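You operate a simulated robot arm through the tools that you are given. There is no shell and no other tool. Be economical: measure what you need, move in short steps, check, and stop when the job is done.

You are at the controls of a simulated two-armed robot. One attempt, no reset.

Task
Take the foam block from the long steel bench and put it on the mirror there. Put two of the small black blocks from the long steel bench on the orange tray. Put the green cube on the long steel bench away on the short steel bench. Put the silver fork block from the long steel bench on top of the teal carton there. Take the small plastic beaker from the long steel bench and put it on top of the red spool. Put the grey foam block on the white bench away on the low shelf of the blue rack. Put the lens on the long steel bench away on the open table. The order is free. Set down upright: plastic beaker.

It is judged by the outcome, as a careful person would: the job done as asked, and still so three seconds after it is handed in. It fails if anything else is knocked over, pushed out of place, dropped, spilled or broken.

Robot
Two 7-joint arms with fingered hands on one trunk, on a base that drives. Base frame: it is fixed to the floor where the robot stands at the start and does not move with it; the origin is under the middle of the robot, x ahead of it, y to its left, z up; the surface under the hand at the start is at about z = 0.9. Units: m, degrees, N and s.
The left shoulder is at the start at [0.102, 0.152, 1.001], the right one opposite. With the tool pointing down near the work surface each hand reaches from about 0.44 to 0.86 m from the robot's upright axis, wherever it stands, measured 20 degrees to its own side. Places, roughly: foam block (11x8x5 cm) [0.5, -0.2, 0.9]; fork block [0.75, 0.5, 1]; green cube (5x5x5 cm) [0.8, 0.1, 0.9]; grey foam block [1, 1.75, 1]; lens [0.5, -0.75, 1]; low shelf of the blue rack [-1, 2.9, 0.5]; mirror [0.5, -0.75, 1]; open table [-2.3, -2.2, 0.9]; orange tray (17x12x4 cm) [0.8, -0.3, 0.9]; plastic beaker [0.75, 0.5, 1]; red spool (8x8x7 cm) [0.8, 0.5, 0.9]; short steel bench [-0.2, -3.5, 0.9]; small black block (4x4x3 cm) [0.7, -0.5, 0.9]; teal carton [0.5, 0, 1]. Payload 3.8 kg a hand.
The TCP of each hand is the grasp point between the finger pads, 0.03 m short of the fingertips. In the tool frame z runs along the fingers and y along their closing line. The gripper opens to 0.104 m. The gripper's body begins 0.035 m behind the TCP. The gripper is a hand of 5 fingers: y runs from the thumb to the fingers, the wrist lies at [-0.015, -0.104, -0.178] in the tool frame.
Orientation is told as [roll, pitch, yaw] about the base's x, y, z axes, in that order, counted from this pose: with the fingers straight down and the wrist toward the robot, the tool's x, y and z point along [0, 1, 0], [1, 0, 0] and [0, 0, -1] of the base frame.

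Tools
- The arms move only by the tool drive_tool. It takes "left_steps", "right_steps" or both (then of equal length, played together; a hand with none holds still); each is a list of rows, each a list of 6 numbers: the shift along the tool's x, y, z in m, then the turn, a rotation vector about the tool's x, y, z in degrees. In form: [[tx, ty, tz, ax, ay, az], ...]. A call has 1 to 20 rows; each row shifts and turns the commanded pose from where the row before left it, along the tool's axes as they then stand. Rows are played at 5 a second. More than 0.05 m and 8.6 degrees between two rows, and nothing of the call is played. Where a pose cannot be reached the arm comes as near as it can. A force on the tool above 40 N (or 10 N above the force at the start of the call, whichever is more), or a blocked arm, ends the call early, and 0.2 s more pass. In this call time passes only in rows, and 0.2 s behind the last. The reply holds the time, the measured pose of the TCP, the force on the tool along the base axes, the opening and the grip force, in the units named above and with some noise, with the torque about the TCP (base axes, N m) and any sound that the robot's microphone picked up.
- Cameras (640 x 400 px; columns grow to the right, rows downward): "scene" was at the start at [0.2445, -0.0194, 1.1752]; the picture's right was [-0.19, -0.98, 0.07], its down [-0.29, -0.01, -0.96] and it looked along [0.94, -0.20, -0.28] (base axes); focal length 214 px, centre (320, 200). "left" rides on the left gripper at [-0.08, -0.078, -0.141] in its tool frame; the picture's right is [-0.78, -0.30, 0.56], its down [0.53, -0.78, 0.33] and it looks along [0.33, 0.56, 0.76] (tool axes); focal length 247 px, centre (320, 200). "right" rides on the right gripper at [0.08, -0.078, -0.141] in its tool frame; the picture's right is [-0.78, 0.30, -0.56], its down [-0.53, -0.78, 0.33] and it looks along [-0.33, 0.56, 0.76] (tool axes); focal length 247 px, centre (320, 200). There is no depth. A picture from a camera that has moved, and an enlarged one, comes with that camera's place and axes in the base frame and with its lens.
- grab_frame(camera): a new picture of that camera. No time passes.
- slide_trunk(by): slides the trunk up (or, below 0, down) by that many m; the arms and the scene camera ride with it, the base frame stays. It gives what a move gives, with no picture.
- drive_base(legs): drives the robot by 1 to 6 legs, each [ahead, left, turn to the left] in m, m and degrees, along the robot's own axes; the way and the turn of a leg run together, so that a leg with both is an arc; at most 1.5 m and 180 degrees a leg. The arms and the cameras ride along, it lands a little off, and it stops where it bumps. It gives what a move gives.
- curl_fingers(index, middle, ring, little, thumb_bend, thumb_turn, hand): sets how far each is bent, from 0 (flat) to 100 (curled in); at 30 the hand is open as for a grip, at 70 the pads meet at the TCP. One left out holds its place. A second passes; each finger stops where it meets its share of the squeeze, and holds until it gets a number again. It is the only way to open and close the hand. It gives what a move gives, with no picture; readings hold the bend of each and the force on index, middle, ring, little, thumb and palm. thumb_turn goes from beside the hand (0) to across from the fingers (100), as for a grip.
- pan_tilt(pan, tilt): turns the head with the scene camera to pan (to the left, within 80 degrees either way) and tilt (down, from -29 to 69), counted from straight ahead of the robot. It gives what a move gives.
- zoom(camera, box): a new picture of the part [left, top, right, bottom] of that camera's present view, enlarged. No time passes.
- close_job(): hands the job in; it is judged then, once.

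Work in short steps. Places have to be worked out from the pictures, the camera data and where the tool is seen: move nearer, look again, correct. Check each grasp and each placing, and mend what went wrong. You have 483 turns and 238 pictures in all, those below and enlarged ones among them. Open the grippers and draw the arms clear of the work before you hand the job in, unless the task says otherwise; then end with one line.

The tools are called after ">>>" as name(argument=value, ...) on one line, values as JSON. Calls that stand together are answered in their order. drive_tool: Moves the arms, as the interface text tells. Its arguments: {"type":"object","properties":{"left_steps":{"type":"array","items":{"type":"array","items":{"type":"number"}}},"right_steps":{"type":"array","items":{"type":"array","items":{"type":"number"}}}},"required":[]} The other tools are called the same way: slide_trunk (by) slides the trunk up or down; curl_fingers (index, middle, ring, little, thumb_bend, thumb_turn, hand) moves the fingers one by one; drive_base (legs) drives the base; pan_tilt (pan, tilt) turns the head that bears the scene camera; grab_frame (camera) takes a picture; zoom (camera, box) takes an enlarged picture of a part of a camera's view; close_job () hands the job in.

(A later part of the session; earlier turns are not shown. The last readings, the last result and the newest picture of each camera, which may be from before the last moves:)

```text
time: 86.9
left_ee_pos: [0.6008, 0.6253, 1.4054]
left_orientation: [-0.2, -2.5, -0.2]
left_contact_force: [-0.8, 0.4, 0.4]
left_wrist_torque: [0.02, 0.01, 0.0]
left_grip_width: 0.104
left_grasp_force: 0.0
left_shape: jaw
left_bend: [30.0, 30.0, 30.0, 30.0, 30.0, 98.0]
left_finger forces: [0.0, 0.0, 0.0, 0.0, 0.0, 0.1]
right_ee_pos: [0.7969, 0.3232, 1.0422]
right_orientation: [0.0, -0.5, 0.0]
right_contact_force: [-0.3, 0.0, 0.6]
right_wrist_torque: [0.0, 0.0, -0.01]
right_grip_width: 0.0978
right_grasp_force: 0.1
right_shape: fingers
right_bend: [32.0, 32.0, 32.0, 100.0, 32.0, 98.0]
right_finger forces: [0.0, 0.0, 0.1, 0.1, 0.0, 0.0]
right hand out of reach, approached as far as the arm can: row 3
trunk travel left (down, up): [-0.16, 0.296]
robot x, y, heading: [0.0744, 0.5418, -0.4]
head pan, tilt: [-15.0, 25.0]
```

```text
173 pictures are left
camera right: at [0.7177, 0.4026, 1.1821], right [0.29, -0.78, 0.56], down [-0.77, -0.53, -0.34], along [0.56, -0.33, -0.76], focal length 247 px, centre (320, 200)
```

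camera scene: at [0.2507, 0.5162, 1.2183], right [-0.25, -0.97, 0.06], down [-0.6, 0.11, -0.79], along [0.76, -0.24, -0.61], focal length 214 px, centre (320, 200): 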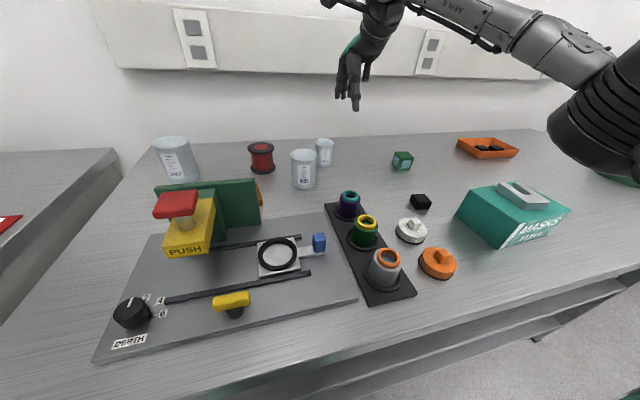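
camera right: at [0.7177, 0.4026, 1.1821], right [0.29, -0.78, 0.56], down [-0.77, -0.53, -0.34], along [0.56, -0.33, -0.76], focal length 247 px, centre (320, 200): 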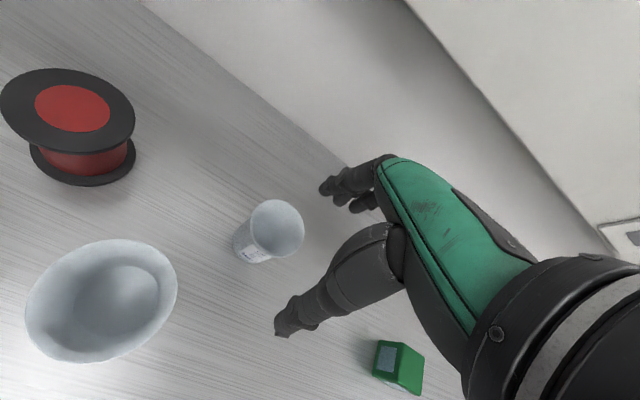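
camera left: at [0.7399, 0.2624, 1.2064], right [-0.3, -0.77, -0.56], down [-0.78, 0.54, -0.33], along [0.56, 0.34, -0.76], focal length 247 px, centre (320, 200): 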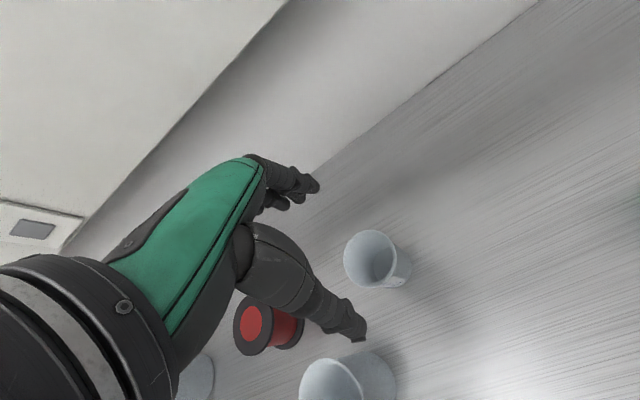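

Reach is better with the target nearer the robot's centreline (seen at the tray) and the trunk up. I retract, raise the trunk to +0.12 and shift the base right 10 cm.

>>> drive_tool(right_steps=[[0, -0.03, -0.01, 0, 0, 0], [0, -0.03, -0.01, 0, 0, 0]])

>>> slide_trunk(by=0.05)

>>> drive_base(legs=[[-0.01, -0.09, 0]])

>>> grab_frame(camera="right")

```text
time: 87.5
left_ee_pos: [0.5993, 0.6261, 1.4061]
left_orientation: [0.0, -2.5, -0.3]
left_contact_force: [1.0, -0.6, -0.6]
left_wrist_torque: [-0.01, 0.0, -0.03]
left_grip_width: 0.1038
left_grasp_force: 0.1
left_shape: jaw
left_bend: [30.0, 30.0, 30.0, 30.0, 30.0, 98.0]
left_finger forces: [0.1, 0.1, 0.1, 0.1, 0.0, 0.1]
right_ee_pos: [0.7344, 0.3236, 1.0618]
right_orientation: [0.1, -0.4, 0.0]
right_contact_force: [-0.3, 0.2, 0.0]
right_wrist_torque: [0.0, 0.0, -0.03]
right_grip_width: 0.0979
right_grasp_force: 0.0
right_shape: fingers
right_bend: [32.0, 32.0, 32.0, 100.0, 32.0, 98.0]
right_finger forces: [0.1, 0.1, 0.1, 0.1, 0.0, 0.0]
trunk travel left (down, up): [-0.16, 0.296]
robot x, y, heading: [0.0719, 0.5408, -0.2]
head pan, tilt: [-15.0, 25.0]
```

```text
time: 88.4
left_ee_pos: [0.5847, 0.6256, 1.469]
left_orientation: [0.1, -4.0, -0.2]
left_contact_force: [0.6, 0.0, 0.3]
left_wrist_torque: [0.01, 0.01, -0.03]
left_grip_width: 0.1038
left_grasp_force: 0.0
left_shape: jaw
left_bend: [30.0, 30.0, 30.0, 30.0, 30.0, 98.0]
left_finger forces: [0.0, 0.0, 0.1, 0.1, 0.1, 0.0]
right_ee_pos: [0.7363, 0.3234, 1.1102]
right_orientation: [0.0, -0.2, 0.0]
right_contact_force: [-0.3, 0.0, -0.8]
right_wrist_torque: [0.01, 0.04, 0.02]
right_grip_width: 0.0982
right_grasp_force: 0.1
right_shape: fingers
right_bend: [32.0, 32.0, 32.0, 100.0, 32.0, 98.0]
right_finger forces: [0.0, 0.1, 0.0, 0.1, 0.0, 0.0]
trunk travel left (down, up): [-0.21, 0.246]
robot x, y, heading: [0.0711, 0.5421, -0.4]
head pan, tilt: [-15.0, 25.0]
```

```text
time: 89.5
left_ee_pos: [0.574, 0.5404, 1.4677]
left_orientation: [-0.1, -4.0, -0.1]
left_contact_force: [0.2, 0.0, -0.2]
left_wrist_torque: [0.02, -0.01, -0.01]
left_grip_width: 0.1038
left_grasp_force: 0.2
left_shape: jaw
left_bend: [30.0, 30.0, 30.0, 30.0, 30.0, 98.0]
left_finger forces: [0.1, 0.1, 0.1, 0.2, 0.0, 0.1]
right_ee_pos: [0.726, 0.2355, 1.1126]
right_orientation: [-0.1, -0.4, 0.1]
right_contact_force: [0.2, -0.2, -0.6]
right_wrist_torque: [0.01, -0.01, -0.02]
right_grip_width: 0.098
right_grasp_force: 0.0
right_shape: fingers
right_bend: [32.0, 32.0, 32.0, 100.0, 32.0, 98.0]
right_finger forces: [0.0, 0.1, 0.0, 0.0, 0.1, 0.1]
trunk travel left (down, up): [-0.21, 0.246]
robot x, y, heading: [0.0659, 0.4551, -0.5]
head pan, tilt: [-15.0, 25.0]
```

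```text
172 pictures are left
camera right: at [0.647, 0.3156, 1.2518], right [0.29, -0.77, 0.56], down [-0.77, -0.54, -0.34], along [0.56, -0.33, -0.76], focal length 247 px, centre (320, 200)
```

right: 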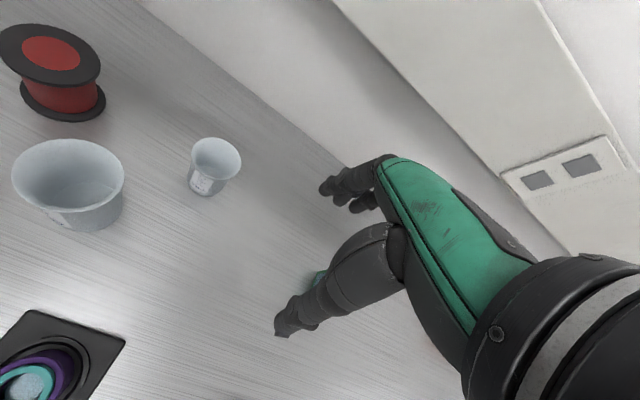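

Now I move over the beaker: sideways first, then out and down to z≈1.03.

>>> drive_tool(right_steps=[[0.035, 0, 0.01, 0, 0, 0], [0.035, 0.01, 0.015, 0, 0, 0], [0.035, 0.025, 0.02, 0, 0, 0], [0, 0.03, 0.02, 0, 0, 0], [0, 0.025, 0.01, 0, 0, 0]])

>>> grab_frame(camera="right")

>>> grab_frame(camera="scene")

```text
time: 90.7
left_ee_pos: [0.5735, 0.5374, 1.4698]
left_orientation: [0.0, -3.9, 0.0]
left_contact_force: [0.6, 1.1, -0.8]
left_wrist_torque: [-0.07, -0.01, 0.01]
left_grip_width: 0.1037
left_grasp_force: 0.0
left_shape: jaw
left_bend: [30.0, 30.0, 30.0, 30.0, 30.0, 98.0]
left_finger forces: [0.0, 0.1, 0.0, 0.0, 0.0, 0.1]
right_ee_pos: [0.7579, 0.2765, 1.057]
right_orientation: [0.0, -0.4, 0.2]
right_contact_force: [0.3, 0.1, 0.2]
right_wrist_torque: [0.0, 0.0, 0.01]
right_grip_width: 0.0977
right_grasp_force: 0.0
right_shape: fingers
right_bend: [32.0, 32.0, 32.0, 100.0, 32.0, 98.0]
right_finger forces: [0.1, 0.2, 0.0, 0.0, 0.0, 0.1]
right hand out of reach, approached as far as the arm can: row 2, 3, 4, 5
trunk travel left (down, up): [-0.21, 0.246]
robot x, y, heading: [0.0648, 0.4504, 0.0]
head pan, tilt: [-15.0, 25.0]
```

```text
171 pictures are left
camera right: at [0.679, 0.3561, 1.1957], right [0.29, -0.78, 0.56], down [-0.77, -0.54, -0.34], along [0.56, -0.33, -0.76], focal length 247 px, centre (320, 200)
```

right: 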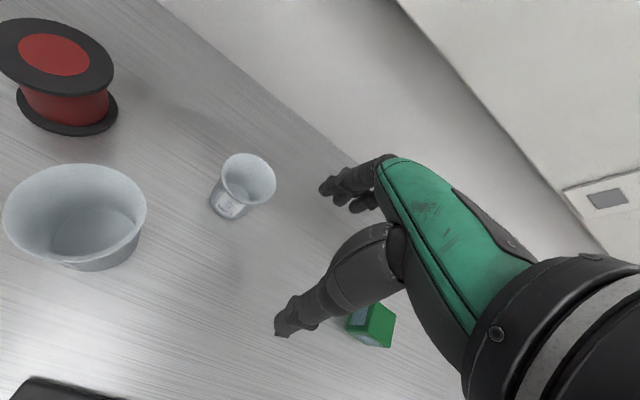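

```text
170 pictures are left
camera scene: at [0.2249, 0.4269, 1.2826], right [-0.26, -0.97, 0.04], down [-0.55, 0.11, -0.83], along [0.8, -0.24, -0.56], focal length 214 px, centre (320, 200)
```

scene: 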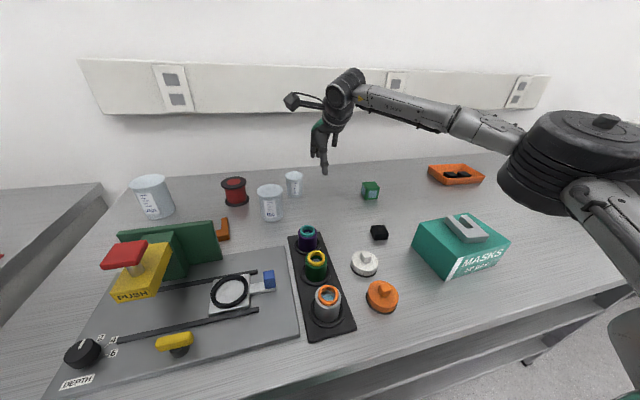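

The elbow is bent outward, so the limit is likely the wrist. As the beaker is round, I yaw the hand about +30° to ease it.

>>> drive_tool(right_steps=[[0, 0, 0, 0, 0, -7.5], [0, 0, 0, 0, 0, -7.5], [0, 0, 0, 0, 0, -7.5], [0, 0, 0, 0, 0, -7.5]])

```text
time: 91.7
left_ee_pos: [0.5733, 0.5369, 1.4703]
left_orientation: [0.0, -4.2, -0.1]
left_contact_force: [0.1, 0.0, 0.3]
left_wrist_torque: [0.06, -0.01, 0.0]
left_grip_width: 0.104
left_grasp_force: 0.1
left_shape: jaw
left_bend: [30.0, 30.0, 30.0, 30.0, 30.0, 98.0]
left_finger forces: [0.0, 0.1, 0.0, 0.0, 0.1, 0.0]
right_ee_pos: [0.7218, 0.3004, 1.0513]
right_orientation: [-0.4, -0.6, 29.4]
right_contact_force: [-0.6, 0.2, -0.3]
right_wrist_torque: [0.0, 0.01, 0.01]
right_grip_width: 0.0978
right_grasp_force: 0.0
right_shape: fingers
right_bend: [32.0, 32.0, 32.0, 100.0, 32.0, 98.0]
right_finger forces: [0.1, 0.0, 0.0, 0.0, 0.0, 0.0]
right hand out of reach, approached as far as the arm can: row 4
trunk travel left (down, up): [-0.21, 0.246]
robot x, y, heading: [0.0652, 0.4497, 0.1]
head pan, tilt: [-15.0, 25.0]
```

>>> drive_tool(right_steps=[[-0.015, 0.026, 0, 0, 0, 0], [-0.015, 0.026, 0, 0, 0, 0]])

```text
time: 92.3
left_ee_pos: [0.5732, 0.5377, 1.4695]
left_orientation: [-0.1, -4.0, -0.2]
left_contact_force: [-0.2, -0.3, 0.1]
left_wrist_torque: [-0.02, 0.0, 0.0]
left_grip_width: 0.1039
left_grasp_force: 0.2
left_shape: jaw
left_bend: [30.0, 30.0, 30.0, 30.0, 30.0, 98.0]
left_finger forces: [0.0, 0.0, 0.0, 0.0, 0.0, 0.0]
right_ee_pos: [0.7308, 0.3192, 1.0451]
right_orientation: [-0.3, -0.3, 29.8]
right_contact_force: [-0.3, 0.7, 1.2]
right_wrist_torque: [-0.03, -0.03, 0.0]
right_grip_width: 0.098
right_grasp_force: 0.0
right_shape: fingers
right_bend: [32.0, 32.0, 32.0, 100.0, 32.0, 98.0]
right_finger forces: [0.0, 0.0, 0.0, 0.0, 0.1, 0.0]
right hand out of reach, approached as far as the arm can: row 1, 2
trunk travel left (down, up): [-0.21, 0.246]
robot x, y, heading: [0.0618, 0.4532, 0.2]
head pan, tilt: [-15.0, 25.0]
```

Worse; the wrist itself is the limit. I undo the yaw, retract, go to y=0.34 first and then extend straight.

>>> drive_tool(right_steps=[[0, -0.03, 0, 0, 0, 7.5], [0, -0.03, 0, 0, 0, 7.5], [0, -0.03, 0, 0, 0, 7.5], [0, 0, 0, 0, 0, 7.2]])

```text
time: 93.3
left_ee_pos: [0.574, 0.5369, 1.4687]
left_orientation: [0.0, -4.0, 0.0]
left_contact_force: [0.2, 0.2, 0.0]
left_wrist_torque: [0.01, 0.02, 0.02]
left_grip_width: 0.1039
left_grasp_force: 0.0
left_shape: jaw
left_bend: [30.0, 30.0, 30.0, 30.0, 30.0, 98.0]
left_finger forces: [0.1, 0.0, 0.0, 0.0, 0.0, 0.0]
right_ee_pos: [0.6494, 0.2846, 1.0467]
right_orientation: [-0.1, -0.2, 0.3]
right_contact_force: [-0.9, 0.9, -0.2]
right_wrist_torque: [0.02, 0.03, -0.02]
right_grip_width: 0.0977
right_grasp_force: 0.0
right_shape: fingers
right_bend: [32.0, 32.0, 32.0, 100.0, 32.0, 98.0]
right_finger forces: [0.1, 0.1, 0.0, 0.0, 0.0, 0.0]
trunk travel left (down, up): [-0.21, 0.246]
robot x, y, heading: [0.0611, 0.4511, -0.1]
head pan, tilt: [-15.0, 25.0]
```

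>>> drive_tool(right_steps=[[0.028, 0, 0, 0, 0, 0], [0.028, 0, 0, 0, 0, 0], [0, 0.035, 0, 0, 0, 0], [0, 0.035, 0, 0, 0, 0], [0, 0.035, 0, 0, 0, 0], [0, 0.03, 0, 0, 0, 0], [0, 0.03, 0, 0, 0, 0]])

```text
time: 94.9
left_ee_pos: [0.574, 0.5371, 1.4699]
left_orientation: [0.0, -4.0, -0.1]
left_contact_force: [-2.0, -0.8, 0.6]
left_wrist_torque: [-0.02, 0.02, -0.03]
left_grip_width: 0.1038
left_grasp_force: 0.0
left_shape: jaw
left_bend: [30.0, 30.0, 30.0, 30.0, 30.0, 98.0]
left_finger forces: [0.0, 0.0, 0.0, 0.0, 0.0, 0.1]
right_ee_pos: [0.7464, 0.2982, 1.0421]
right_orientation: [0.0, -0.4, 0.5]
right_contact_force: [-0.7, 0.2, 0.5]
right_wrist_torque: [-0.01, 0.03, 0.01]
right_grip_width: 0.098
right_grasp_force: 0.1
right_shape: fingers
right_bend: [32.0, 32.0, 32.0, 100.0, 32.0, 98.0]
right_finger forces: [0.0, 0.0, 0.1, 0.1, 0.0, 0.2]
right hand out of reach, approached as far as the arm can: row 4, 5, 6, 7
trunk travel left (down, up): [-0.21, 0.246]
robot x, y, heading: [0.0644, 0.4479, 0.0]
head pan, tilt: [-15.0, 25.0]
```

The right arm is stuck in a poor posture here, while the left arm earlier reached this spot well at trunk +0.06 with its elbow clear of the button (top z≈1.06). I retract the right arm, return to y≈0.25 and use the left arm with the trunk at +0.09.

>>> drive_tool(right_steps=[[0, -0.03, -0.02, 0, 0, 0], [0, -0.04, -0.02, 0, 0, 0], [-0.01, -0.04, -0.02, 0, 0, 0], [-0.02, -0.04, -0.02, 0, 0, 0], [-0.03, -0.03, -0.02, 0, 0, 0], [-0.03, -0.02, 0, 0, 0, 0], [-0.03, -0.02, 0, 0, 0, 0], [-0.03, 0, 0, 0, 0, 0]])

>>> drive_base(legs=[[0, -0.2, 0]])

>>> slide_trunk(by=-0.02)

```text
time: 96.7
left_ee_pos: [0.5727, 0.537, 1.4702]
left_orientation: [0.0, -4.0, -0.1]
left_contact_force: [1.1, 0.6, -0.8]
left_wrist_torque: [-0.03, -0.03, -0.03]
left_grip_width: 0.1041
left_grasp_force: 0.1
left_shape: jaw
left_bend: [30.0, 30.0, 30.0, 30.0, 30.0, 98.0]
left_finger forces: [0.1, 0.0, 0.0, 0.0, 0.0, 0.1]
right_ee_pos: [0.5271, 0.1472, 1.1389]
right_orientation: [0.0, -0.3, 0.5]
right_contact_force: [-0.5, -0.3, 0.9]
right_wrist_torque: [0.05, -0.01, 0.03]
right_grip_width: 0.0979
right_grasp_force: 0.1
right_shape: fingers
right_bend: [32.0, 32.0, 32.0, 100.0, 32.0, 98.0]
right_finger forces: [0.0, 0.0, 0.1, 0.0, 0.1, 0.0]
trunk travel left (down, up): [-0.21, 0.246]
robot x, y, heading: [0.0608, 0.4484, -0.0]
head pan, tilt: [-15.0, 25.0]
```

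```text
time: 98.3
left_ee_pos: [0.5733, 0.339, 1.4691]
left_orientation: [0.0, -4.0, -0.2]
left_contact_force: [-0.3, -0.5, 0.2]
left_wrist_torque: [0.01, 0.04, 0.01]
left_grip_width: 0.1038
left_grasp_force: 0.0
left_shape: jaw
left_bend: [30.0, 30.0, 30.0, 30.0, 30.0, 98.0]
left_finger forces: [0.0, 0.0, 0.0, 0.0, 0.0, 0.1]
right_ee_pos: [0.5259, -0.0525, 1.1405]
right_orientation: [-0.2, -0.3, 0.4]
right_contact_force: [-0.1, 0.4, 0.3]
right_wrist_torque: [0.03, -0.03, -0.05]
right_grip_width: 0.098
right_grasp_force: 0.1
right_shape: fingers
right_bend: [32.0, 32.0, 32.0, 100.0, 32.0, 98.0]
right_finger forces: [0.0, 0.0, 0.0, 0.1, 0.0, 0.1]
trunk travel left (down, up): [-0.21, 0.246]
robot x, y, heading: [0.066, 0.2541, -0.1]
head pan, tilt: [-15.0, 25.0]
```

```text
time: 99.0
left_ee_pos: [0.5731, 0.3359, 1.4493]
left_orientation: [0.0, -3.9, -0.1]
left_contact_force: [-0.1, -0.2, 0.4]
left_wrist_torque: [0.03, 0.01, 0.04]
left_grip_width: 0.1041
left_grasp_force: 0.2
left_shape: jaw
left_bend: [30.0, 30.0, 30.0, 30.0, 30.0, 98.0]
left_finger forces: [0.1, 0.1, 0.0, 0.0, 0.0, 0.0]
right_ee_pos: [0.5267, -0.0538, 1.1211]
right_orientation: [0.0, -0.4, 0.4]
right_contact_force: [0.3, -0.2, 0.4]
right_wrist_torque: [0.02, -0.01, 0.0]
right_grip_width: 0.0982
right_grasp_force: 0.0
right_shape: fingers
right_bend: [32.0, 32.0, 32.0, 100.0, 32.0, 98.0]
right_finger forces: [0.0, 0.0, 0.0, 0.1, 0.1, 0.0]
trunk travel left (down, up): [-0.19, 0.266]
robot x, y, heading: [0.0673, 0.2554, -0.4]
head pan, tilt: [-15.0, 25.0]
```

>>> drive_tool(left_steps=[[0, 0.02, 0.045, 3.9, 0, 0], [0, 0.02, 0.045, 0, 0, 0], [0, 0.025, 0.043, 0, 0, 0], [0, 0.03, 0.04, 0, 0, 0], [0, 0.03, 0.04, 0, 0, 0], [0, 0.035, 0.035, 0, 0, 0], [0, 0.035, 0.035, 0, 0, 0], [0, 0.035, 0.035, 0, 0, 0]], right_steps=[[-0.02, 0, 0, 0, 0, 0], [-0.02, 0, 0, 0, 0, 0], [-0.02, 0, 0, 0, 0, 0], [-0.02, 0, 0, 0, 0, 0], [-0.02, 0, 0, 0, 0, 0], [0, 0, 0, 0, 0, 0], [0, 0, 0, 0, 0, 0], [0, 0, 0, 0, 0, 0]])

>>> grab_frame(camera="left")

>>> pan_tilt(pan=30, tilt=20)

>>> grab_frame(camera="scene")

```text
time: 100.8
left_ee_pos: [0.8074, 0.3354, 1.1339]
left_orientation: [0.2, -0.2, -0.4]
left_contact_force: [0.0, -0.3, -0.2]
left_wrist_torque: [0.0, 0.03, -0.04]
left_grip_width: 0.1039
left_grasp_force: 0.0
left_shape: jaw
left_bend: [30.0, 30.0, 30.0, 30.0, 30.0, 98.0]
left_finger forces: [0.0, 0.0, 0.1, 0.0, 0.0, 0.1]
right_ee_pos: [0.5275, -0.1547, 1.1204]
right_orientation: [0.0, -0.3, 0.5]
right_contact_force: [0.8, 0.4, -0.3]
right_wrist_torque: [0.04, 0.0, 0.03]
right_grip_width: 0.098
right_grasp_force: 0.0
right_shape: fingers
right_bend: [32.0, 32.0, 32.0, 100.0, 32.0, 98.0]
right_finger forces: [0.0, 0.0, 0.0, 0.1, 0.0, 0.0]
trunk travel left (down, up): [-0.19, 0.266]
robot x, y, heading: [0.0654, 0.2538, -0.5]
head pan, tilt: [-15.0, 25.0]
```

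```text
169 pictures are left
camera left: at [0.7277, 0.2557, 1.2748], right [-0.3, -0.77, -0.56], down [-0.77, 0.54, -0.33], along [0.56, 0.33, -0.76], focal length 247 px, centre (320, 200)
```

left: 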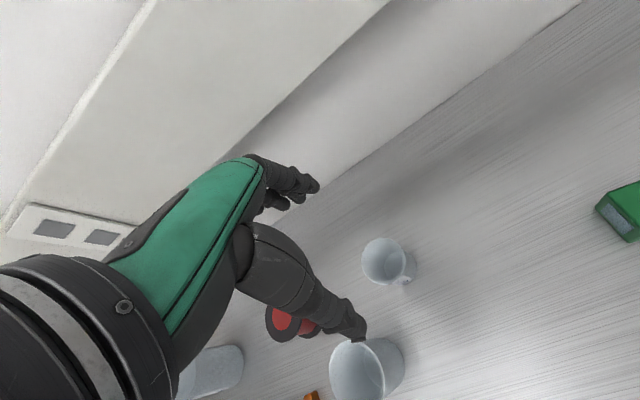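

```text
time: 101.9
left_ee_pos: [0.8069, 0.3368, 1.1352]
left_orientation: [0.0, -0.2, -0.3]
left_contact_force: [-0.2, 0.1, -0.2]
left_wrist_torque: [0.01, -0.01, 0.0]
left_grip_width: 0.104
left_grasp_force: 0.0
left_shape: jaw
left_bend: [30.0, 30.0, 30.0, 30.0, 30.0, 98.0]
left_finger forces: [0.1, 0.1, 0.1, 0.0, 0.1, 0.0]
right_ee_pos: [0.5283, -0.1534, 1.12]
right_orientation: [-0.1, -0.3, 0.3]
right_contact_force: [0.1, -0.5, -0.1]
right_wrist_torque: [0.0, 0.01, 0.03]
right_grip_width: 0.0981
right_grasp_force: 0.0
right_shape: fingers
right_bend: [32.0, 32.0, 32.0, 100.0, 32.0, 98.0]
right_finger forces: [0.0, 0.0, 0.1, 0.0, 0.0, 0.0]
trunk travel left (down, up): [-0.19, 0.266]
robot x, y, heading: [0.0605, 0.2496, 0.3]
head pan, tilt: [30.0, 20.0]
```

```text
168 pictures are left
camera scene: at [0.229, 0.2965, 1.2671], right [0.49, -0.87, -0.09], down [-0.47, -0.17, -0.87], along [0.74, 0.47, -0.49], focal length 214 px, centre (320, 200)
```

scene: 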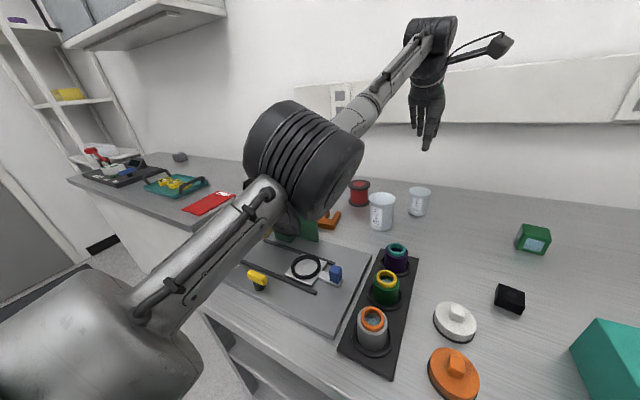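

The left arm reaches well. The beaker is at (0.8155,0.337). I descend in stages.

>>> drive_tool(left_steps=[[0, 0.009, 0.03, 0, 0, 0], [0, 0, 0.04, 0, 0, 0], [0, 0, 0.035, 0, 0, 0]])

>>> grab_frame(camera="left")

>>> zoom(camera="scene", box=[320, 60, 520, 240])

```text
time: 102.7
left_ee_pos: [0.8165, 0.3357, 1.0277]
left_orientation: [0.0, -0.1, -0.1]
left_contact_force: [0.3, -0.4, -0.4]
left_wrist_torque: [-0.02, -0.01, -0.01]
left_grip_width: 0.104
left_grasp_force: 0.0
left_shape: jaw
left_bend: [30.0, 30.0, 30.0, 30.0, 30.0, 98.0]
left_finger forces: [0.1, 0.0, 0.0, 0.1, 0.0, 0.0]
right_ee_pos: [0.5277, -0.1541, 1.1195]
right_orientation: [-0.1, -0.4, 0.4]
right_contact_force: [0.4, 0.2, 0.3]
right_wrist_torque: [0.0, 0.01, 0.0]
right_grip_width: 0.0981
right_grasp_force: 0.2
right_shape: fingers
right_bend: [32.0, 32.0, 32.0, 100.0, 32.0, 98.0]
right_finger forces: [0.1, 0.1, 0.0, 0.1, 0.1, 0.1]
trunk travel left (down, up): [-0.19, 0.266]
robot x, y, heading: [0.0617, 0.2525, -0.1]
head pan, tilt: [30.0, 20.0]
```

```text
167 pictures are left
camera left: at [0.737, 0.257, 1.1693], right [-0.3, -0.78, -0.56], down [-0.77, 0.54, -0.33], along [0.56, 0.33, -0.76], focal length 247 px, centre (320, 200)
```

left: 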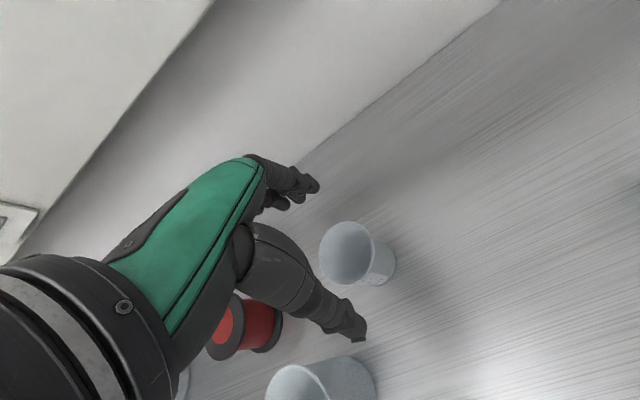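

```text
2.22 times, centred on (420, 150) of scene
camera zoom: at [0.2291, 0.2967, 1.2671], right [0.49, -0.87, -0.09], down [-0.47, -0.17, -0.87], along [0.74, 0.47, -0.49], focal length 477 px, centre (98, 311)
```

zoom: 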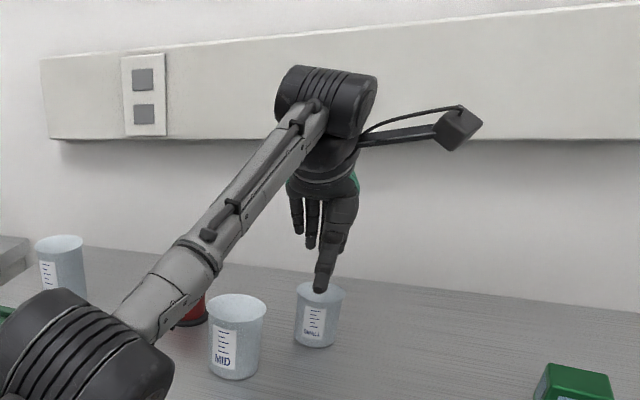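

Centred over the rim. I descend to grip height.

>>> drive_tool(left_steps=[[0.001, 0, 0.03, 0, 0, 0], [0, 0, 0.025, 0, 0, 0], [0, 0, 0.015, 0, 0, 0]])

>>> grab_frame(camera="left")

>>> grab_frame(camera="scene")

```text
time: 103.5
left_ee_pos: [0.8154, 0.3361, 0.9574]
left_orientation: [-0.1, -0.3, -0.2]
left_contact_force: [-0.1, -0.2, 0.6]
left_wrist_torque: [0.03, 0.02, 0.0]
left_grip_width: 0.1041
left_grasp_force: 0.1
left_shape: jaw
left_bend: [30.0, 30.0, 30.0, 30.0, 30.0, 98.0]
left_finger forces: [0.1, 0.0, 0.0, 0.0, 0.0, 0.0]
right_ee_pos: [0.5278, -0.1543, 1.12]
right_orientation: [0.0, -0.3, 0.4]
right_contact_force: [0.1, 0.2, 0.8]
right_wrist_torque: [-0.02, -0.01, 0.06]
right_grip_width: 0.098
right_grasp_force: 0.0
right_shape: fingers
right_bend: [32.0, 32.0, 32.0, 100.0, 32.0, 98.0]
right_finger forces: [0.1, 0.0, 0.0, 0.1, 0.1, 0.0]
trunk travel left (down, up): [-0.19, 0.266]
robot x, y, heading: [0.0614, 0.2562, -0.1]
head pan, tilt: [30.0, 20.0]
```

```text
165 pictures are left
camera left: at [0.7368, 0.2576, 1.0992], right [-0.3, -0.78, -0.56], down [-0.77, 0.54, -0.33], along [0.56, 0.33, -0.76], focal length 247 px, centre (320, 200)
```

left: 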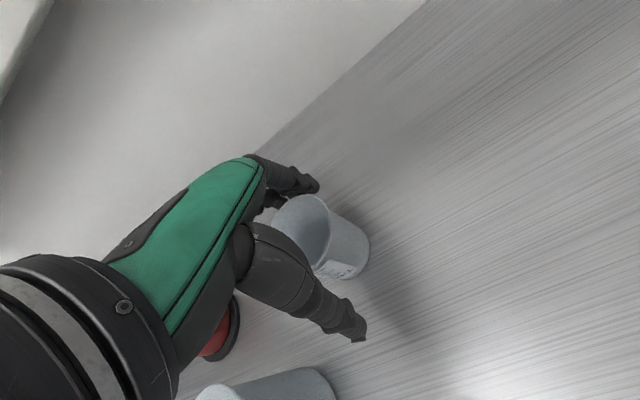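

```text
164 pictures are left
camera scene: at [0.2289, 0.2966, 1.2671], right [0.49, -0.87, -0.09], down [-0.47, -0.17, -0.87], along [0.74, 0.47, -0.49], focal length 214 px, centre (320, 200)
```

scene: 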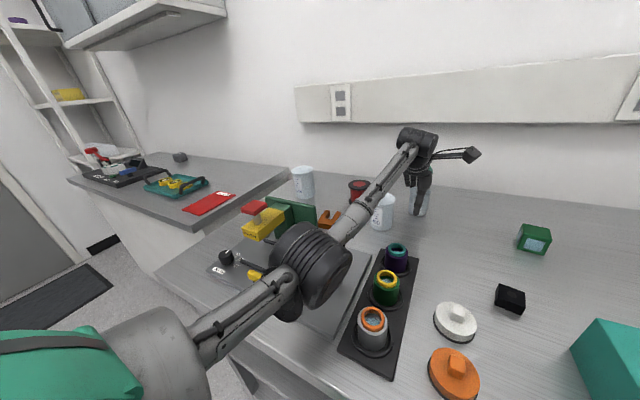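

Fingers surround the beaker. I close gently.

>>> curl_fingers(hand="left", index=53, middle=53, ring=53, little=53, thumb_bend=52)

>>> grab_frame(camera="left")

```text
time: 104.5
left_ee_pos: [0.8157, 0.3374, 0.9585]
left_orientation: [0.0, -0.1, -0.2]
left_contact_force: [-0.1, -0.3, 0.0]
left_wrist_torque: [-0.01, -0.03, 0.0]
left_grip_width: 0.0502
left_grasp_force: 3.1
left_shape: fingers
left_bend: [51.0, 52.0, 53.0, 53.0, 50.0, 97.0]
left_finger forces: [2.5, 0.6, 0.1, 0.0, 3.0, 0.0]
right_ee_pos: [0.5274, -0.1536, 1.1202]
right_orientation: [0.0, -0.4, 0.4]
right_contact_force: [0.1, 1.0, 0.1]
right_wrist_torque: [-0.01, -0.02, -0.03]
right_grip_width: 0.0981
right_grasp_force: 0.1
right_shape: fingers
right_bend: [32.0, 32.0, 32.0, 100.0, 32.0, 98.0]
right_finger forces: [0.0, 0.1, 0.0, 0.0, 0.0, 0.1]
trunk travel left (down, up): [-0.19, 0.266]
robot x, y, heading: [0.0625, 0.2505, -0.1]
head pan, tilt: [30.0, 20.0]
```

```text
163 pictures are left
camera left: at [0.7368, 0.2576, 1.0993], right [-0.3, -0.78, -0.56], down [-0.77, 0.54, -0.33], along [0.56, 0.33, -0.76], focal length 247 px, centre (320, 200)
```

left: 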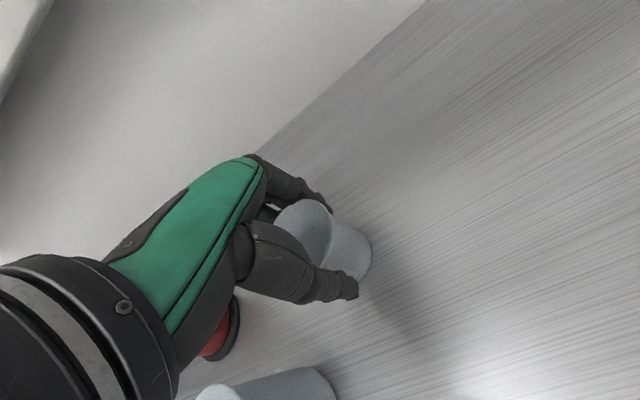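

Light contact. I tighten slightly and lift a little to check.

>>> curl_fingers(hand="left", index=56, middle=58, ring=60, thumb_bend=55)

>>> drive_tool(left_steps=[[0, 0, -0.015, 0, 0, 0], [0, 0, -0.02, 0, 0, 0]])

>>> zoom(camera="scene", box=[340, 110, 500, 230])

>>> grab_frame(camera="left")

```text
time: 105.5
left_ee_pos: [0.8164, 0.3362, 0.9592]
left_orientation: [0.0, -0.1, -0.1]
left_contact_force: [0.5, 0.6, 0.3]
left_wrist_torque: [0.01, 0.0, 0.02]
left_grip_width: 0.0475
left_grasp_force: 6.5
left_shape: fingers
left_bend: [53.0, 54.0, 60.0, 53.0, 52.0, 97.0]
left_finger forces: [4.3, 2.2, 0.0, 0.0, 6.3, 0.1]
right_ee_pos: [0.5269, -0.1522, 1.1206]
right_orientation: [-0.1, -0.3, 0.4]
right_contact_force: [0.8, -0.8, 0.0]
right_wrist_torque: [0.01, 0.02, -0.01]
right_grip_width: 0.0981
right_grasp_force: 0.0
right_shape: fingers
right_bend: [32.0, 32.0, 32.0, 100.0, 32.0, 98.0]
right_finger forces: [0.1, 0.0, 0.1, 0.1, 0.1, 0.0]
trunk travel left (down, up): [-0.19, 0.266]
robot x, y, heading: [0.062, 0.2564, -0.3]
head pan, tilt: [30.0, 20.0]
```

```text
time: 106.1
left_ee_pos: [0.8156, 0.3363, 0.9931]
left_orientation: [0.0, -0.1, -0.1]
left_contact_force: [-0.4, -0.4, -0.1]
left_wrist_torque: [-0.01, -0.01, -0.02]
left_grip_width: 0.0474
left_grasp_force: 5.8
left_shape: fingers
left_bend: [53.0, 55.0, 60.0, 53.0, 52.0, 97.0]
left_finger forces: [4.1, 2.1, 0.1, 0.1, 6.4, 0.0]
right_ee_pos: [0.5271, -0.1542, 1.1196]
right_orientation: [-0.1, -0.4, 0.4]
right_contact_force: [-0.7, 0.5, 1.2]
right_wrist_torque: [0.0, -0.01, -0.04]
right_grip_width: 0.0981
right_grasp_force: 0.0
right_shape: fingers
right_bend: [32.0, 32.0, 32.0, 100.0, 32.0, 98.0]
right_finger forces: [0.0, 0.1, 0.0, 0.0, 0.0, 0.0]
trunk travel left (down, up): [-0.19, 0.266]
robot x, y, heading: [0.0621, 0.2527, -0.2]
head pan, tilt: [30.0, 20.0]
```

```text
3.33 times, centred on (420, 170) of scene
camera zoom: at [0.2285, 0.2965, 1.2672], right [0.49, -0.87, -0.09], down [-0.47, -0.17, -0.87], along [0.74, 0.47, -0.49], focal length 715 px, centre (-13, 300)
```

zoom: 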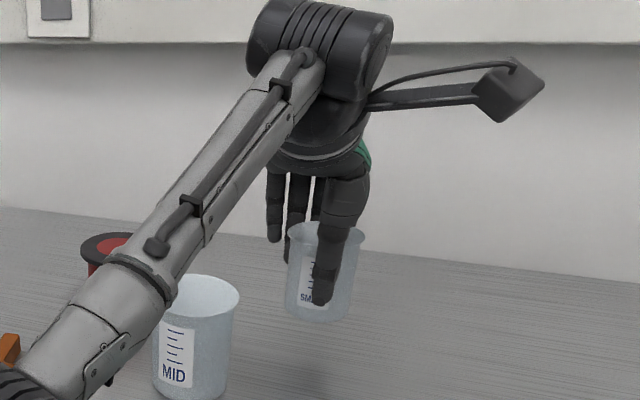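

```text
161 pictures are left
camera left: at [0.7364, 0.2572, 1.1348], right [-0.3, -0.78, -0.56], down [-0.77, 0.54, -0.33], along [0.56, 0.33, -0.76], focal length 247 px, centre (320, 200)
```

left: 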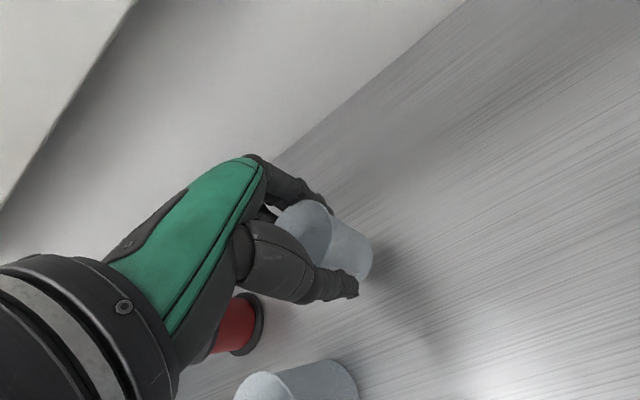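

The beaker is held upright. I lift further to clear the spool and neighbours.

>>> drive_tool(left_steps=[[0, 0, -0.03, 0, 0, 0], [0, 0, -0.03, 0, 0, 0], [0, 0, -0.03, 0, 0, 0]])

>>> grab_frame(camera="scene")

```text
time: 106.9
left_ee_pos: [0.8147, 0.336, 1.0838]
left_orientation: [0.1, -0.1, 0.0]
left_contact_force: [0.2, 0.4, -0.5]
left_wrist_torque: [-0.04, 0.01, 0.02]
left_grip_width: 0.047
left_grasp_force: 5.6
left_shape: fingers
left_bend: [53.0, 55.0, 60.0, 53.0, 52.0, 97.0]
left_finger forces: [4.2, 1.9, 0.1, 0.0, 6.3, 0.0]
right_ee_pos: [0.5264, -0.1531, 1.12]
right_orientation: [-0.1, -0.4, 0.4]
right_contact_force: [0.0, -0.3, 0.7]
right_wrist_torque: [-0.02, -0.04, -0.03]
right_grip_width: 0.0978
right_grasp_force: 0.2
right_shape: fingers
right_bend: [32.0, 32.0, 32.0, 100.0, 32.0, 98.0]
right_finger forces: [0.0, 0.0, 0.1, 0.1, 0.0, 0.0]
trunk travel left (down, up): [-0.19, 0.266]
robot x, y, heading: [0.0597, 0.2516, -0.4]
head pan, tilt: [30.0, 20.0]
```

```text
160 pictures are left
camera scene: at [0.2283, 0.2964, 1.2672], right [0.49, -0.87, -0.09], down [-0.47, -0.17, -0.87], along [0.74, 0.47, -0.49], focal length 214 px, centre (320, 200)
```

scene: 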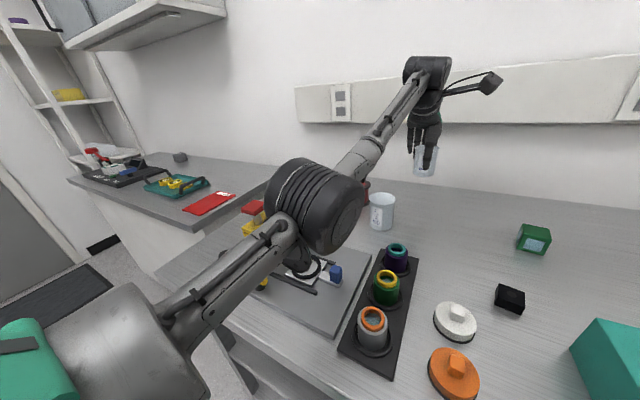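

The elbow might approach the red button if I swing left, so I raise the trunk 4 cm first and move left in two halves, checking.

>>> slide_trunk(by=0.04)

>>> drive_tool(left_steps=[[0.03, 0, 0, 0, 0, 0], [0.03, 0, 0, 0, 0, 0], [0.03, 0, 0, 0, 0, 0]])

>>> grab_frame(camera="scene")

```text
time: 107.7
left_ee_pos: [0.8112, 0.3363, 1.1343]
left_orientation: [0.0, -1.1, -0.1]
left_contact_force: [0.5, 0.2, -0.9]
left_wrist_torque: [0.01, 0.0, 0.0]
left_grip_width: 0.0472
left_grasp_force: 6.4
left_shape: fingers
left_bend: [53.0, 55.0, 60.0, 53.0, 52.0, 97.0]
left_finger forces: [4.1, 2.1, 0.0, 0.0, 6.2, 0.0]
right_ee_pos: [0.5277, -0.1532, 1.16]
right_orientation: [0.0, -0.3, 0.3]
right_contact_force: [0.7, -0.3, -0.2]
right_wrist_torque: [-0.02, 0.04, -0.03]
right_grip_width: 0.0984
right_grasp_force: 0.2
right_shape: fingers
right_bend: [32.0, 32.0, 32.0, 100.0, 32.0, 98.0]
right_finger forces: [0.0, 0.1, 0.0, 0.0, 0.0, 0.1]
trunk travel left (down, up): [-0.23, 0.226]
robot x, y, heading: [0.0636, 0.2507, -0.3]
head pan, tilt: [30.0, 20.0]
```

```text
time: 108.5
left_ee_pos: [0.8108, 0.4292, 1.1362]
left_orientation: [-0.1, -1.3, -0.2]
left_contact_force: [0.2, 0.1, 0.6]
left_wrist_torque: [-0.03, -0.03, -0.03]
left_grip_width: 0.0472
left_grasp_force: 5.8
left_shape: fingers
left_bend: [53.0, 55.0, 60.0, 53.0, 52.0, 97.0]
left_finger forces: [4.0, 2.0, 0.0, 0.1, 6.0, 0.1]
right_ee_pos: [0.5274, -0.1532, 1.1609]
right_orientation: [0.0, -0.3, 0.4]
right_contact_force: [-0.2, 1.2, 0.1]
right_wrist_torque: [-0.01, -0.02, 0.0]
right_grip_width: 0.0982
right_grasp_force: 0.0
right_shape: fingers
right_bend: [32.0, 32.0, 32.0, 100.0, 32.0, 98.0]
right_finger forces: [0.0, 0.1, 0.1, 0.0, 0.1, 0.0]
trunk travel left (down, up): [-0.23, 0.226]
robot x, y, heading: [0.0613, 0.2495, -0.4]
head pan, tilt: [30.0, 20.0]
```

```text
159 pictures are left
camera scene: at [0.2066, 0.2975, 1.3161], right [0.49, -0.87, -0.07], down [-0.42, -0.17, -0.89], along [0.76, 0.47, -0.45], focal length 214 px, centre (320, 200)
```

scene: 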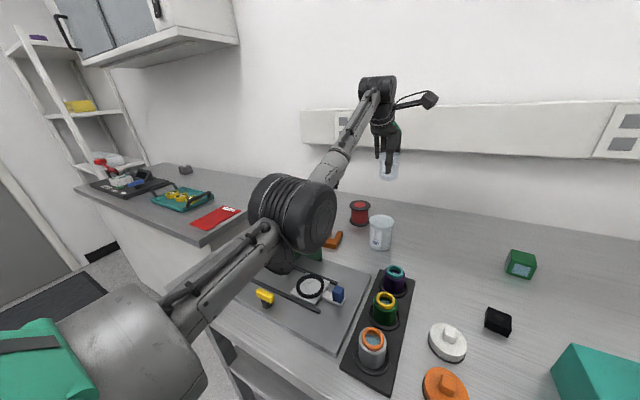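

Clear so far. I continue left to the spool at y≈0.515.

>>> drive_tool(left_steps=[[0.03, 0, 0, 1.2, 0, 0], [0.03, 0, 0, 0, 0, 0], [0.025, 0, 0, 0, 0, 0]])

>>> grab_frame(camera="scene")

>>> grab_frame(camera="left")

```text
time: 109.3
left_ee_pos: [0.8105, 0.5126, 1.1366]
left_orientation: [-0.2, -0.2, -0.2]
left_contact_force: [0.7, -0.6, -1.0]
left_wrist_torque: [-0.03, -0.01, 0.01]
left_grip_width: 0.0471
left_grasp_force: 5.9
left_shape: fingers
left_bend: [53.0, 55.0, 60.0, 53.0, 52.0, 97.0]
left_finger forces: [4.0, 1.9, 0.0, 0.0, 5.9, 0.1]
right_ee_pos: [0.5273, -0.1531, 1.1613]
right_orientation: [-0.1, -0.3, 0.2]
right_contact_force: [0.1, -0.3, -0.7]
right_wrist_torque: [0.0, 0.01, 0.01]
right_grip_width: 0.098
right_grasp_force: 0.0
right_shape: fingers
right_bend: [32.0, 32.0, 32.0, 100.0, 32.0, 98.0]
right_finger forces: [0.1, 0.1, 0.0, 0.0, 0.1, 0.0]
trunk travel left (down, up): [-0.23, 0.226]
robot x, y, heading: [0.0608, 0.2512, -0.4]
head pan, tilt: [30.0, 20.0]
```

```text
158 pictures are left
camera scene: at [0.2064, 0.2971, 1.3161], right [0.49, -0.87, -0.07], down [-0.42, -0.17, -0.89], along [0.76, 0.47, -0.45], focal length 214 px, centre (320, 200)
```

scene: 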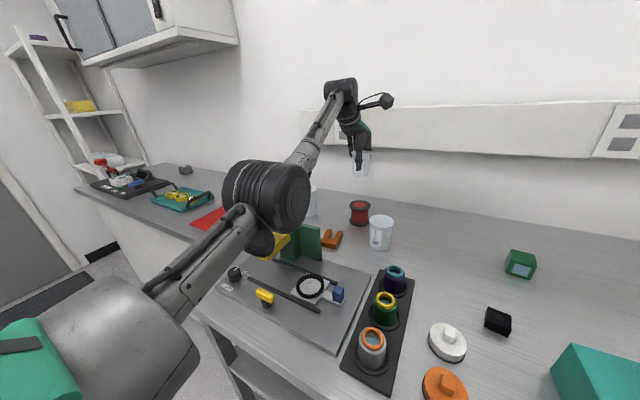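

```text
157 pictures are left
camera left: at [0.7321, 0.4332, 1.2773], right [-0.3, -0.78, -0.56], down [-0.78, 0.54, -0.33], along [0.56, 0.33, -0.76], focal length 247 px, centre (320, 200)
```

left: 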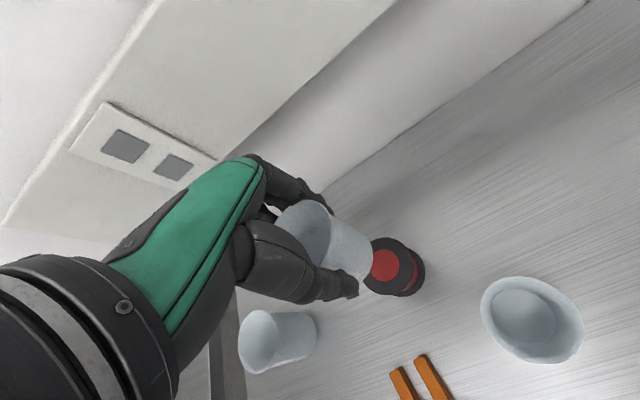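

The elbow is at about z 1.19, and lowering the hand drops it toward the red button (1.06). I shift the base right 7 cm to move the elbow away, then re-extend the hand.

>>> drive_base(legs=[[0, -0.07, 0]])

>>> drive_tool(left_steps=[[0.035, 0, 0.01, 0, 0, 0], [0.036, 0, 0.01, 0, 0, 0]])

>>> grab_frame(camera="left")

>>> grab_frame(camera="scene")

```text
time: 110.3
left_ee_pos: [0.8105, 0.4457, 1.1349]
left_orientation: [-0.2, 0.0, -0.1]
left_contact_force: [-0.4, -0.2, -0.2]
left_wrist_torque: [-0.01, 0.0, -0.04]
left_grip_width: 0.0471
left_grasp_force: 6.2
left_shape: fingers
left_bend: [53.0, 55.0, 60.0, 53.0, 52.0, 97.0]
left_finger forces: [4.0, 1.9, 0.0, 0.0, 6.0, 0.0]
right_ee_pos: [0.528, -0.22, 1.1616]
right_orientation: [-0.1, -0.3, 0.6]
right_contact_force: [-0.6, -0.5, -0.3]
right_wrist_torque: [0.03, 0.01, -0.04]
right_grip_width: 0.0983
right_grasp_force: 0.1
right_shape: fingers
right_bend: [32.0, 32.0, 32.0, 100.0, 32.0, 98.0]
right_finger forces: [0.0, 0.0, 0.1, 0.1, 0.0, 0.0]
trunk travel left (down, up): [-0.23, 0.226]
robot x, y, heading: [0.0591, 0.1837, -0.1]
head pan, tilt: [30.0, 20.0]
```

```text
time: 111.0
left_ee_pos: [0.8094, 0.5177, 1.1153]
left_orientation: [-0.1, -0.1, 0.0]
left_contact_force: [-0.6, 0.0, -0.4]
left_wrist_torque: [-0.01, 0.01, 0.0]
left_grip_width: 0.047
left_grasp_force: 6.0
left_shape: fingers
left_bend: [53.0, 55.0, 60.0, 53.0, 52.0, 97.0]
left_finger forces: [3.9, 1.9, 0.0, 0.1, 5.9, 0.1]
right_ee_pos: [0.5261, -0.2196, 1.1613]
right_orientation: [-0.1, -0.4, 0.6]
right_contact_force: [-0.2, 0.5, 0.1]
right_wrist_torque: [-0.01, -0.01, 0.02]
right_grip_width: 0.0979
right_grasp_force: 0.0
right_shape: fingers
right_bend: [32.0, 32.0, 32.0, 100.0, 32.0, 98.0]
right_finger forces: [0.0, 0.0, 0.0, 0.0, 0.0, 0.0]
trunk travel left (down, up): [-0.23, 0.226]
robot x, y, heading: [0.0626, 0.1853, -0.1]
head pan, tilt: [30.0, 20.0]
```

```text
156 pictures are left
camera left: at [0.7303, 0.4374, 1.2569], right [-0.3, -0.78, -0.56], down [-0.78, 0.54, -0.33], along [0.56, 0.33, -0.76], focal length 247 px, centre (320, 200)
```

left: 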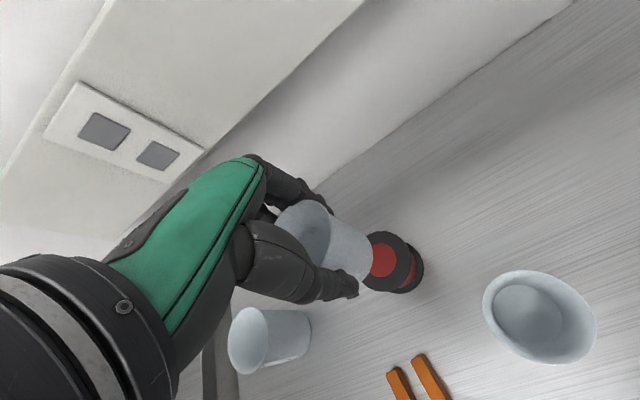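

```text
155 pictures are left
camera scene: at [0.2059, 0.2294, 1.3162], right [0.49, -0.87, -0.07], down [-0.42, -0.17, -0.89], along [0.76, 0.47, -0.45], focal length 214 px, centre (320, 200)
```

scene: 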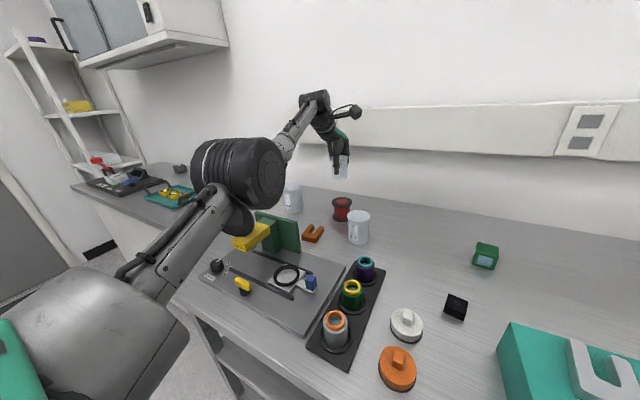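

The elbow stays about 6 cm clear. The spool is at (0.814,0.513). I correct and lower to just above it.

>>> drive_tool(left_steps=[[-0.005, 0.005, 0.02, 0, 0, 0], [0, 0, 0.025, 0, 0, 0], [0, 0, 0.02, 0, 0, 0]])

>>> grab_frame(camera="left")

>>> zoom(camera="scene", box=[180, 80, 420, 260])

```text
time: 111.8
left_ee_pos: [0.8149, 0.5102, 1.0502]
left_orientation: [0.0, -0.1, -0.1]
left_contact_force: [0.6, 0.8, -0.1]
left_wrist_torque: [0.0, -0.03, -0.03]
left_grip_width: 0.0469
left_grasp_force: 6.0
left_shape: fingers
left_bend: [53.0, 55.0, 60.0, 53.0, 52.0, 97.0]
left_finger forces: [3.8, 1.9, 0.0, 0.1, 5.7, 0.0]
right_ee_pos: [0.5268, -0.222, 1.1596]
right_orientation: [0.0, -0.3, 0.5]
right_contact_force: [-0.1, 0.4, -0.2]
right_wrist_torque: [0.0, -0.01, -0.01]
right_grip_width: 0.0978
right_grasp_force: 0.0
right_shape: fingers
right_bend: [32.0, 32.0, 32.0, 100.0, 32.0, 98.0]
right_finger forces: [0.0, 0.0, 0.1, 0.0, 0.0, 0.0]
trunk travel left (down, up): [-0.23, 0.226]
robot x, y, heading: [0.0599, 0.1809, -0.1]
head pan, tilt: [30.0, 20.0]
```

```text
154 pictures are left
camera left: at [0.7363, 0.4302, 1.1919], right [-0.3, -0.78, -0.56], down [-0.78, 0.54, -0.33], along [0.56, 0.33, -0.76], focal length 247 px, centre (320, 200)
```

left: 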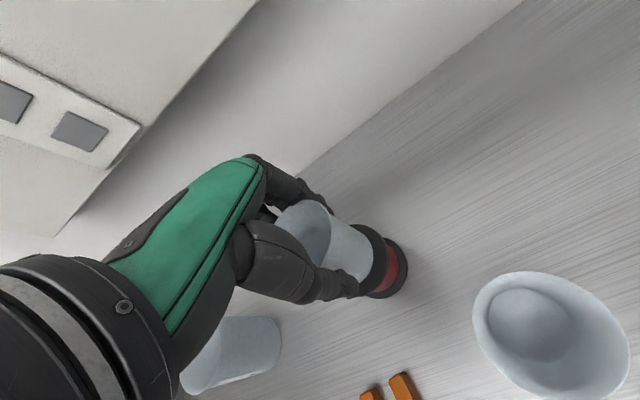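

```text
2.22 times, centred on (300, 170) of scene
camera zoom: at [0.2062, 0.2273, 1.3162], right [0.49, -0.87, -0.07], down [-0.42, -0.17, -0.89], along [0.76, 0.47, -0.45], focal length 477 px, centre (364, 267)
```

zoom: 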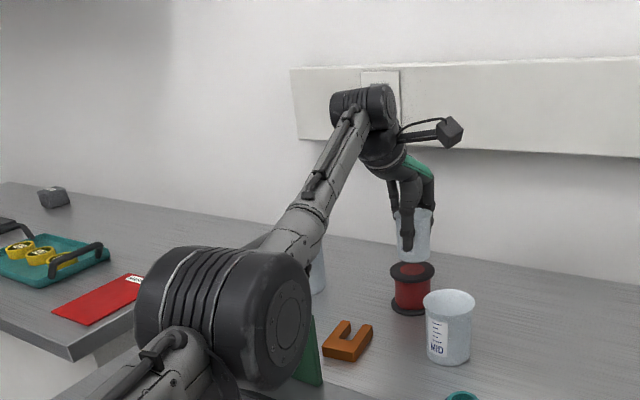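

Aligned with the spool. I lower in small steps to contact.

>>> drive_tool(left_steps=[[0.001, 0, 0.007, 0, 0, 0], [0, 0, 0.006, 0, 0, 0], [0, 0, 0.004, 0, 0, 0]])

>>> zoom(camera="scene", box=[290, 130, 390, 210])

```text
time: 112.5
left_ee_pos: [0.8156, 0.5105, 1.0336]
left_orientation: [-0.2, -0.1, 0.0]
left_contact_force: [0.0, 0.6, -0.4]
left_wrist_torque: [0.0, -0.01, -0.01]
left_grip_width: 0.0471
left_grasp_force: 5.5
left_shape: fingers
left_bend: [53.0, 55.0, 60.0, 53.0, 52.0, 97.0]
left_finger forces: [3.9, 1.8, 0.0, 0.0, 5.7, 0.1]
right_ee_pos: [0.5276, -0.222, 1.1599]
right_orientation: [-0.1, -0.3, 0.6]
right_contact_force: [-0.3, -0.1, -0.6]
right_wrist_torque: [-0.01, 0.0, -0.04]
right_grip_width: 0.0981
right_grasp_force: 0.1
right_shape: fingers
right_bend: [32.0, 32.0, 32.0, 100.0, 32.0, 98.0]
right_finger forces: [0.0, 0.0, 0.1, 0.0, 0.0, 0.0]
trunk travel left (down, up): [-0.23, 0.226]
robot x, y, heading: [0.0656, 0.187, -0.5]
head pan, tilt: [30.0, 20.0]
```

```text
5.00 times, centred on (340, 170) of scene
camera zoom: at [0.2062, 0.2278, 1.3161], right [0.49, -0.87, -0.07], down [-0.42, -0.17, -0.89], along [0.76, 0.47, -0.45], focal length 1072 px, centre (220, 350)
```

zoom: 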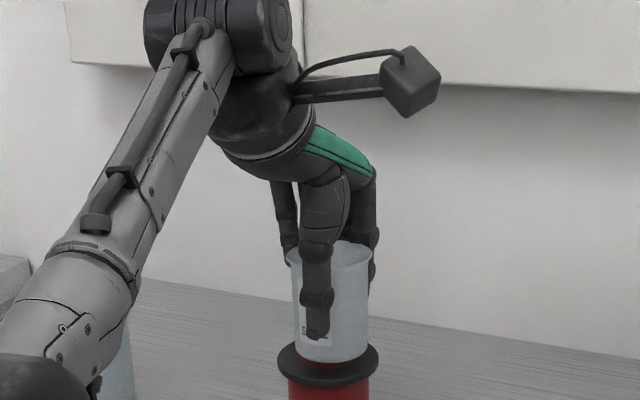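

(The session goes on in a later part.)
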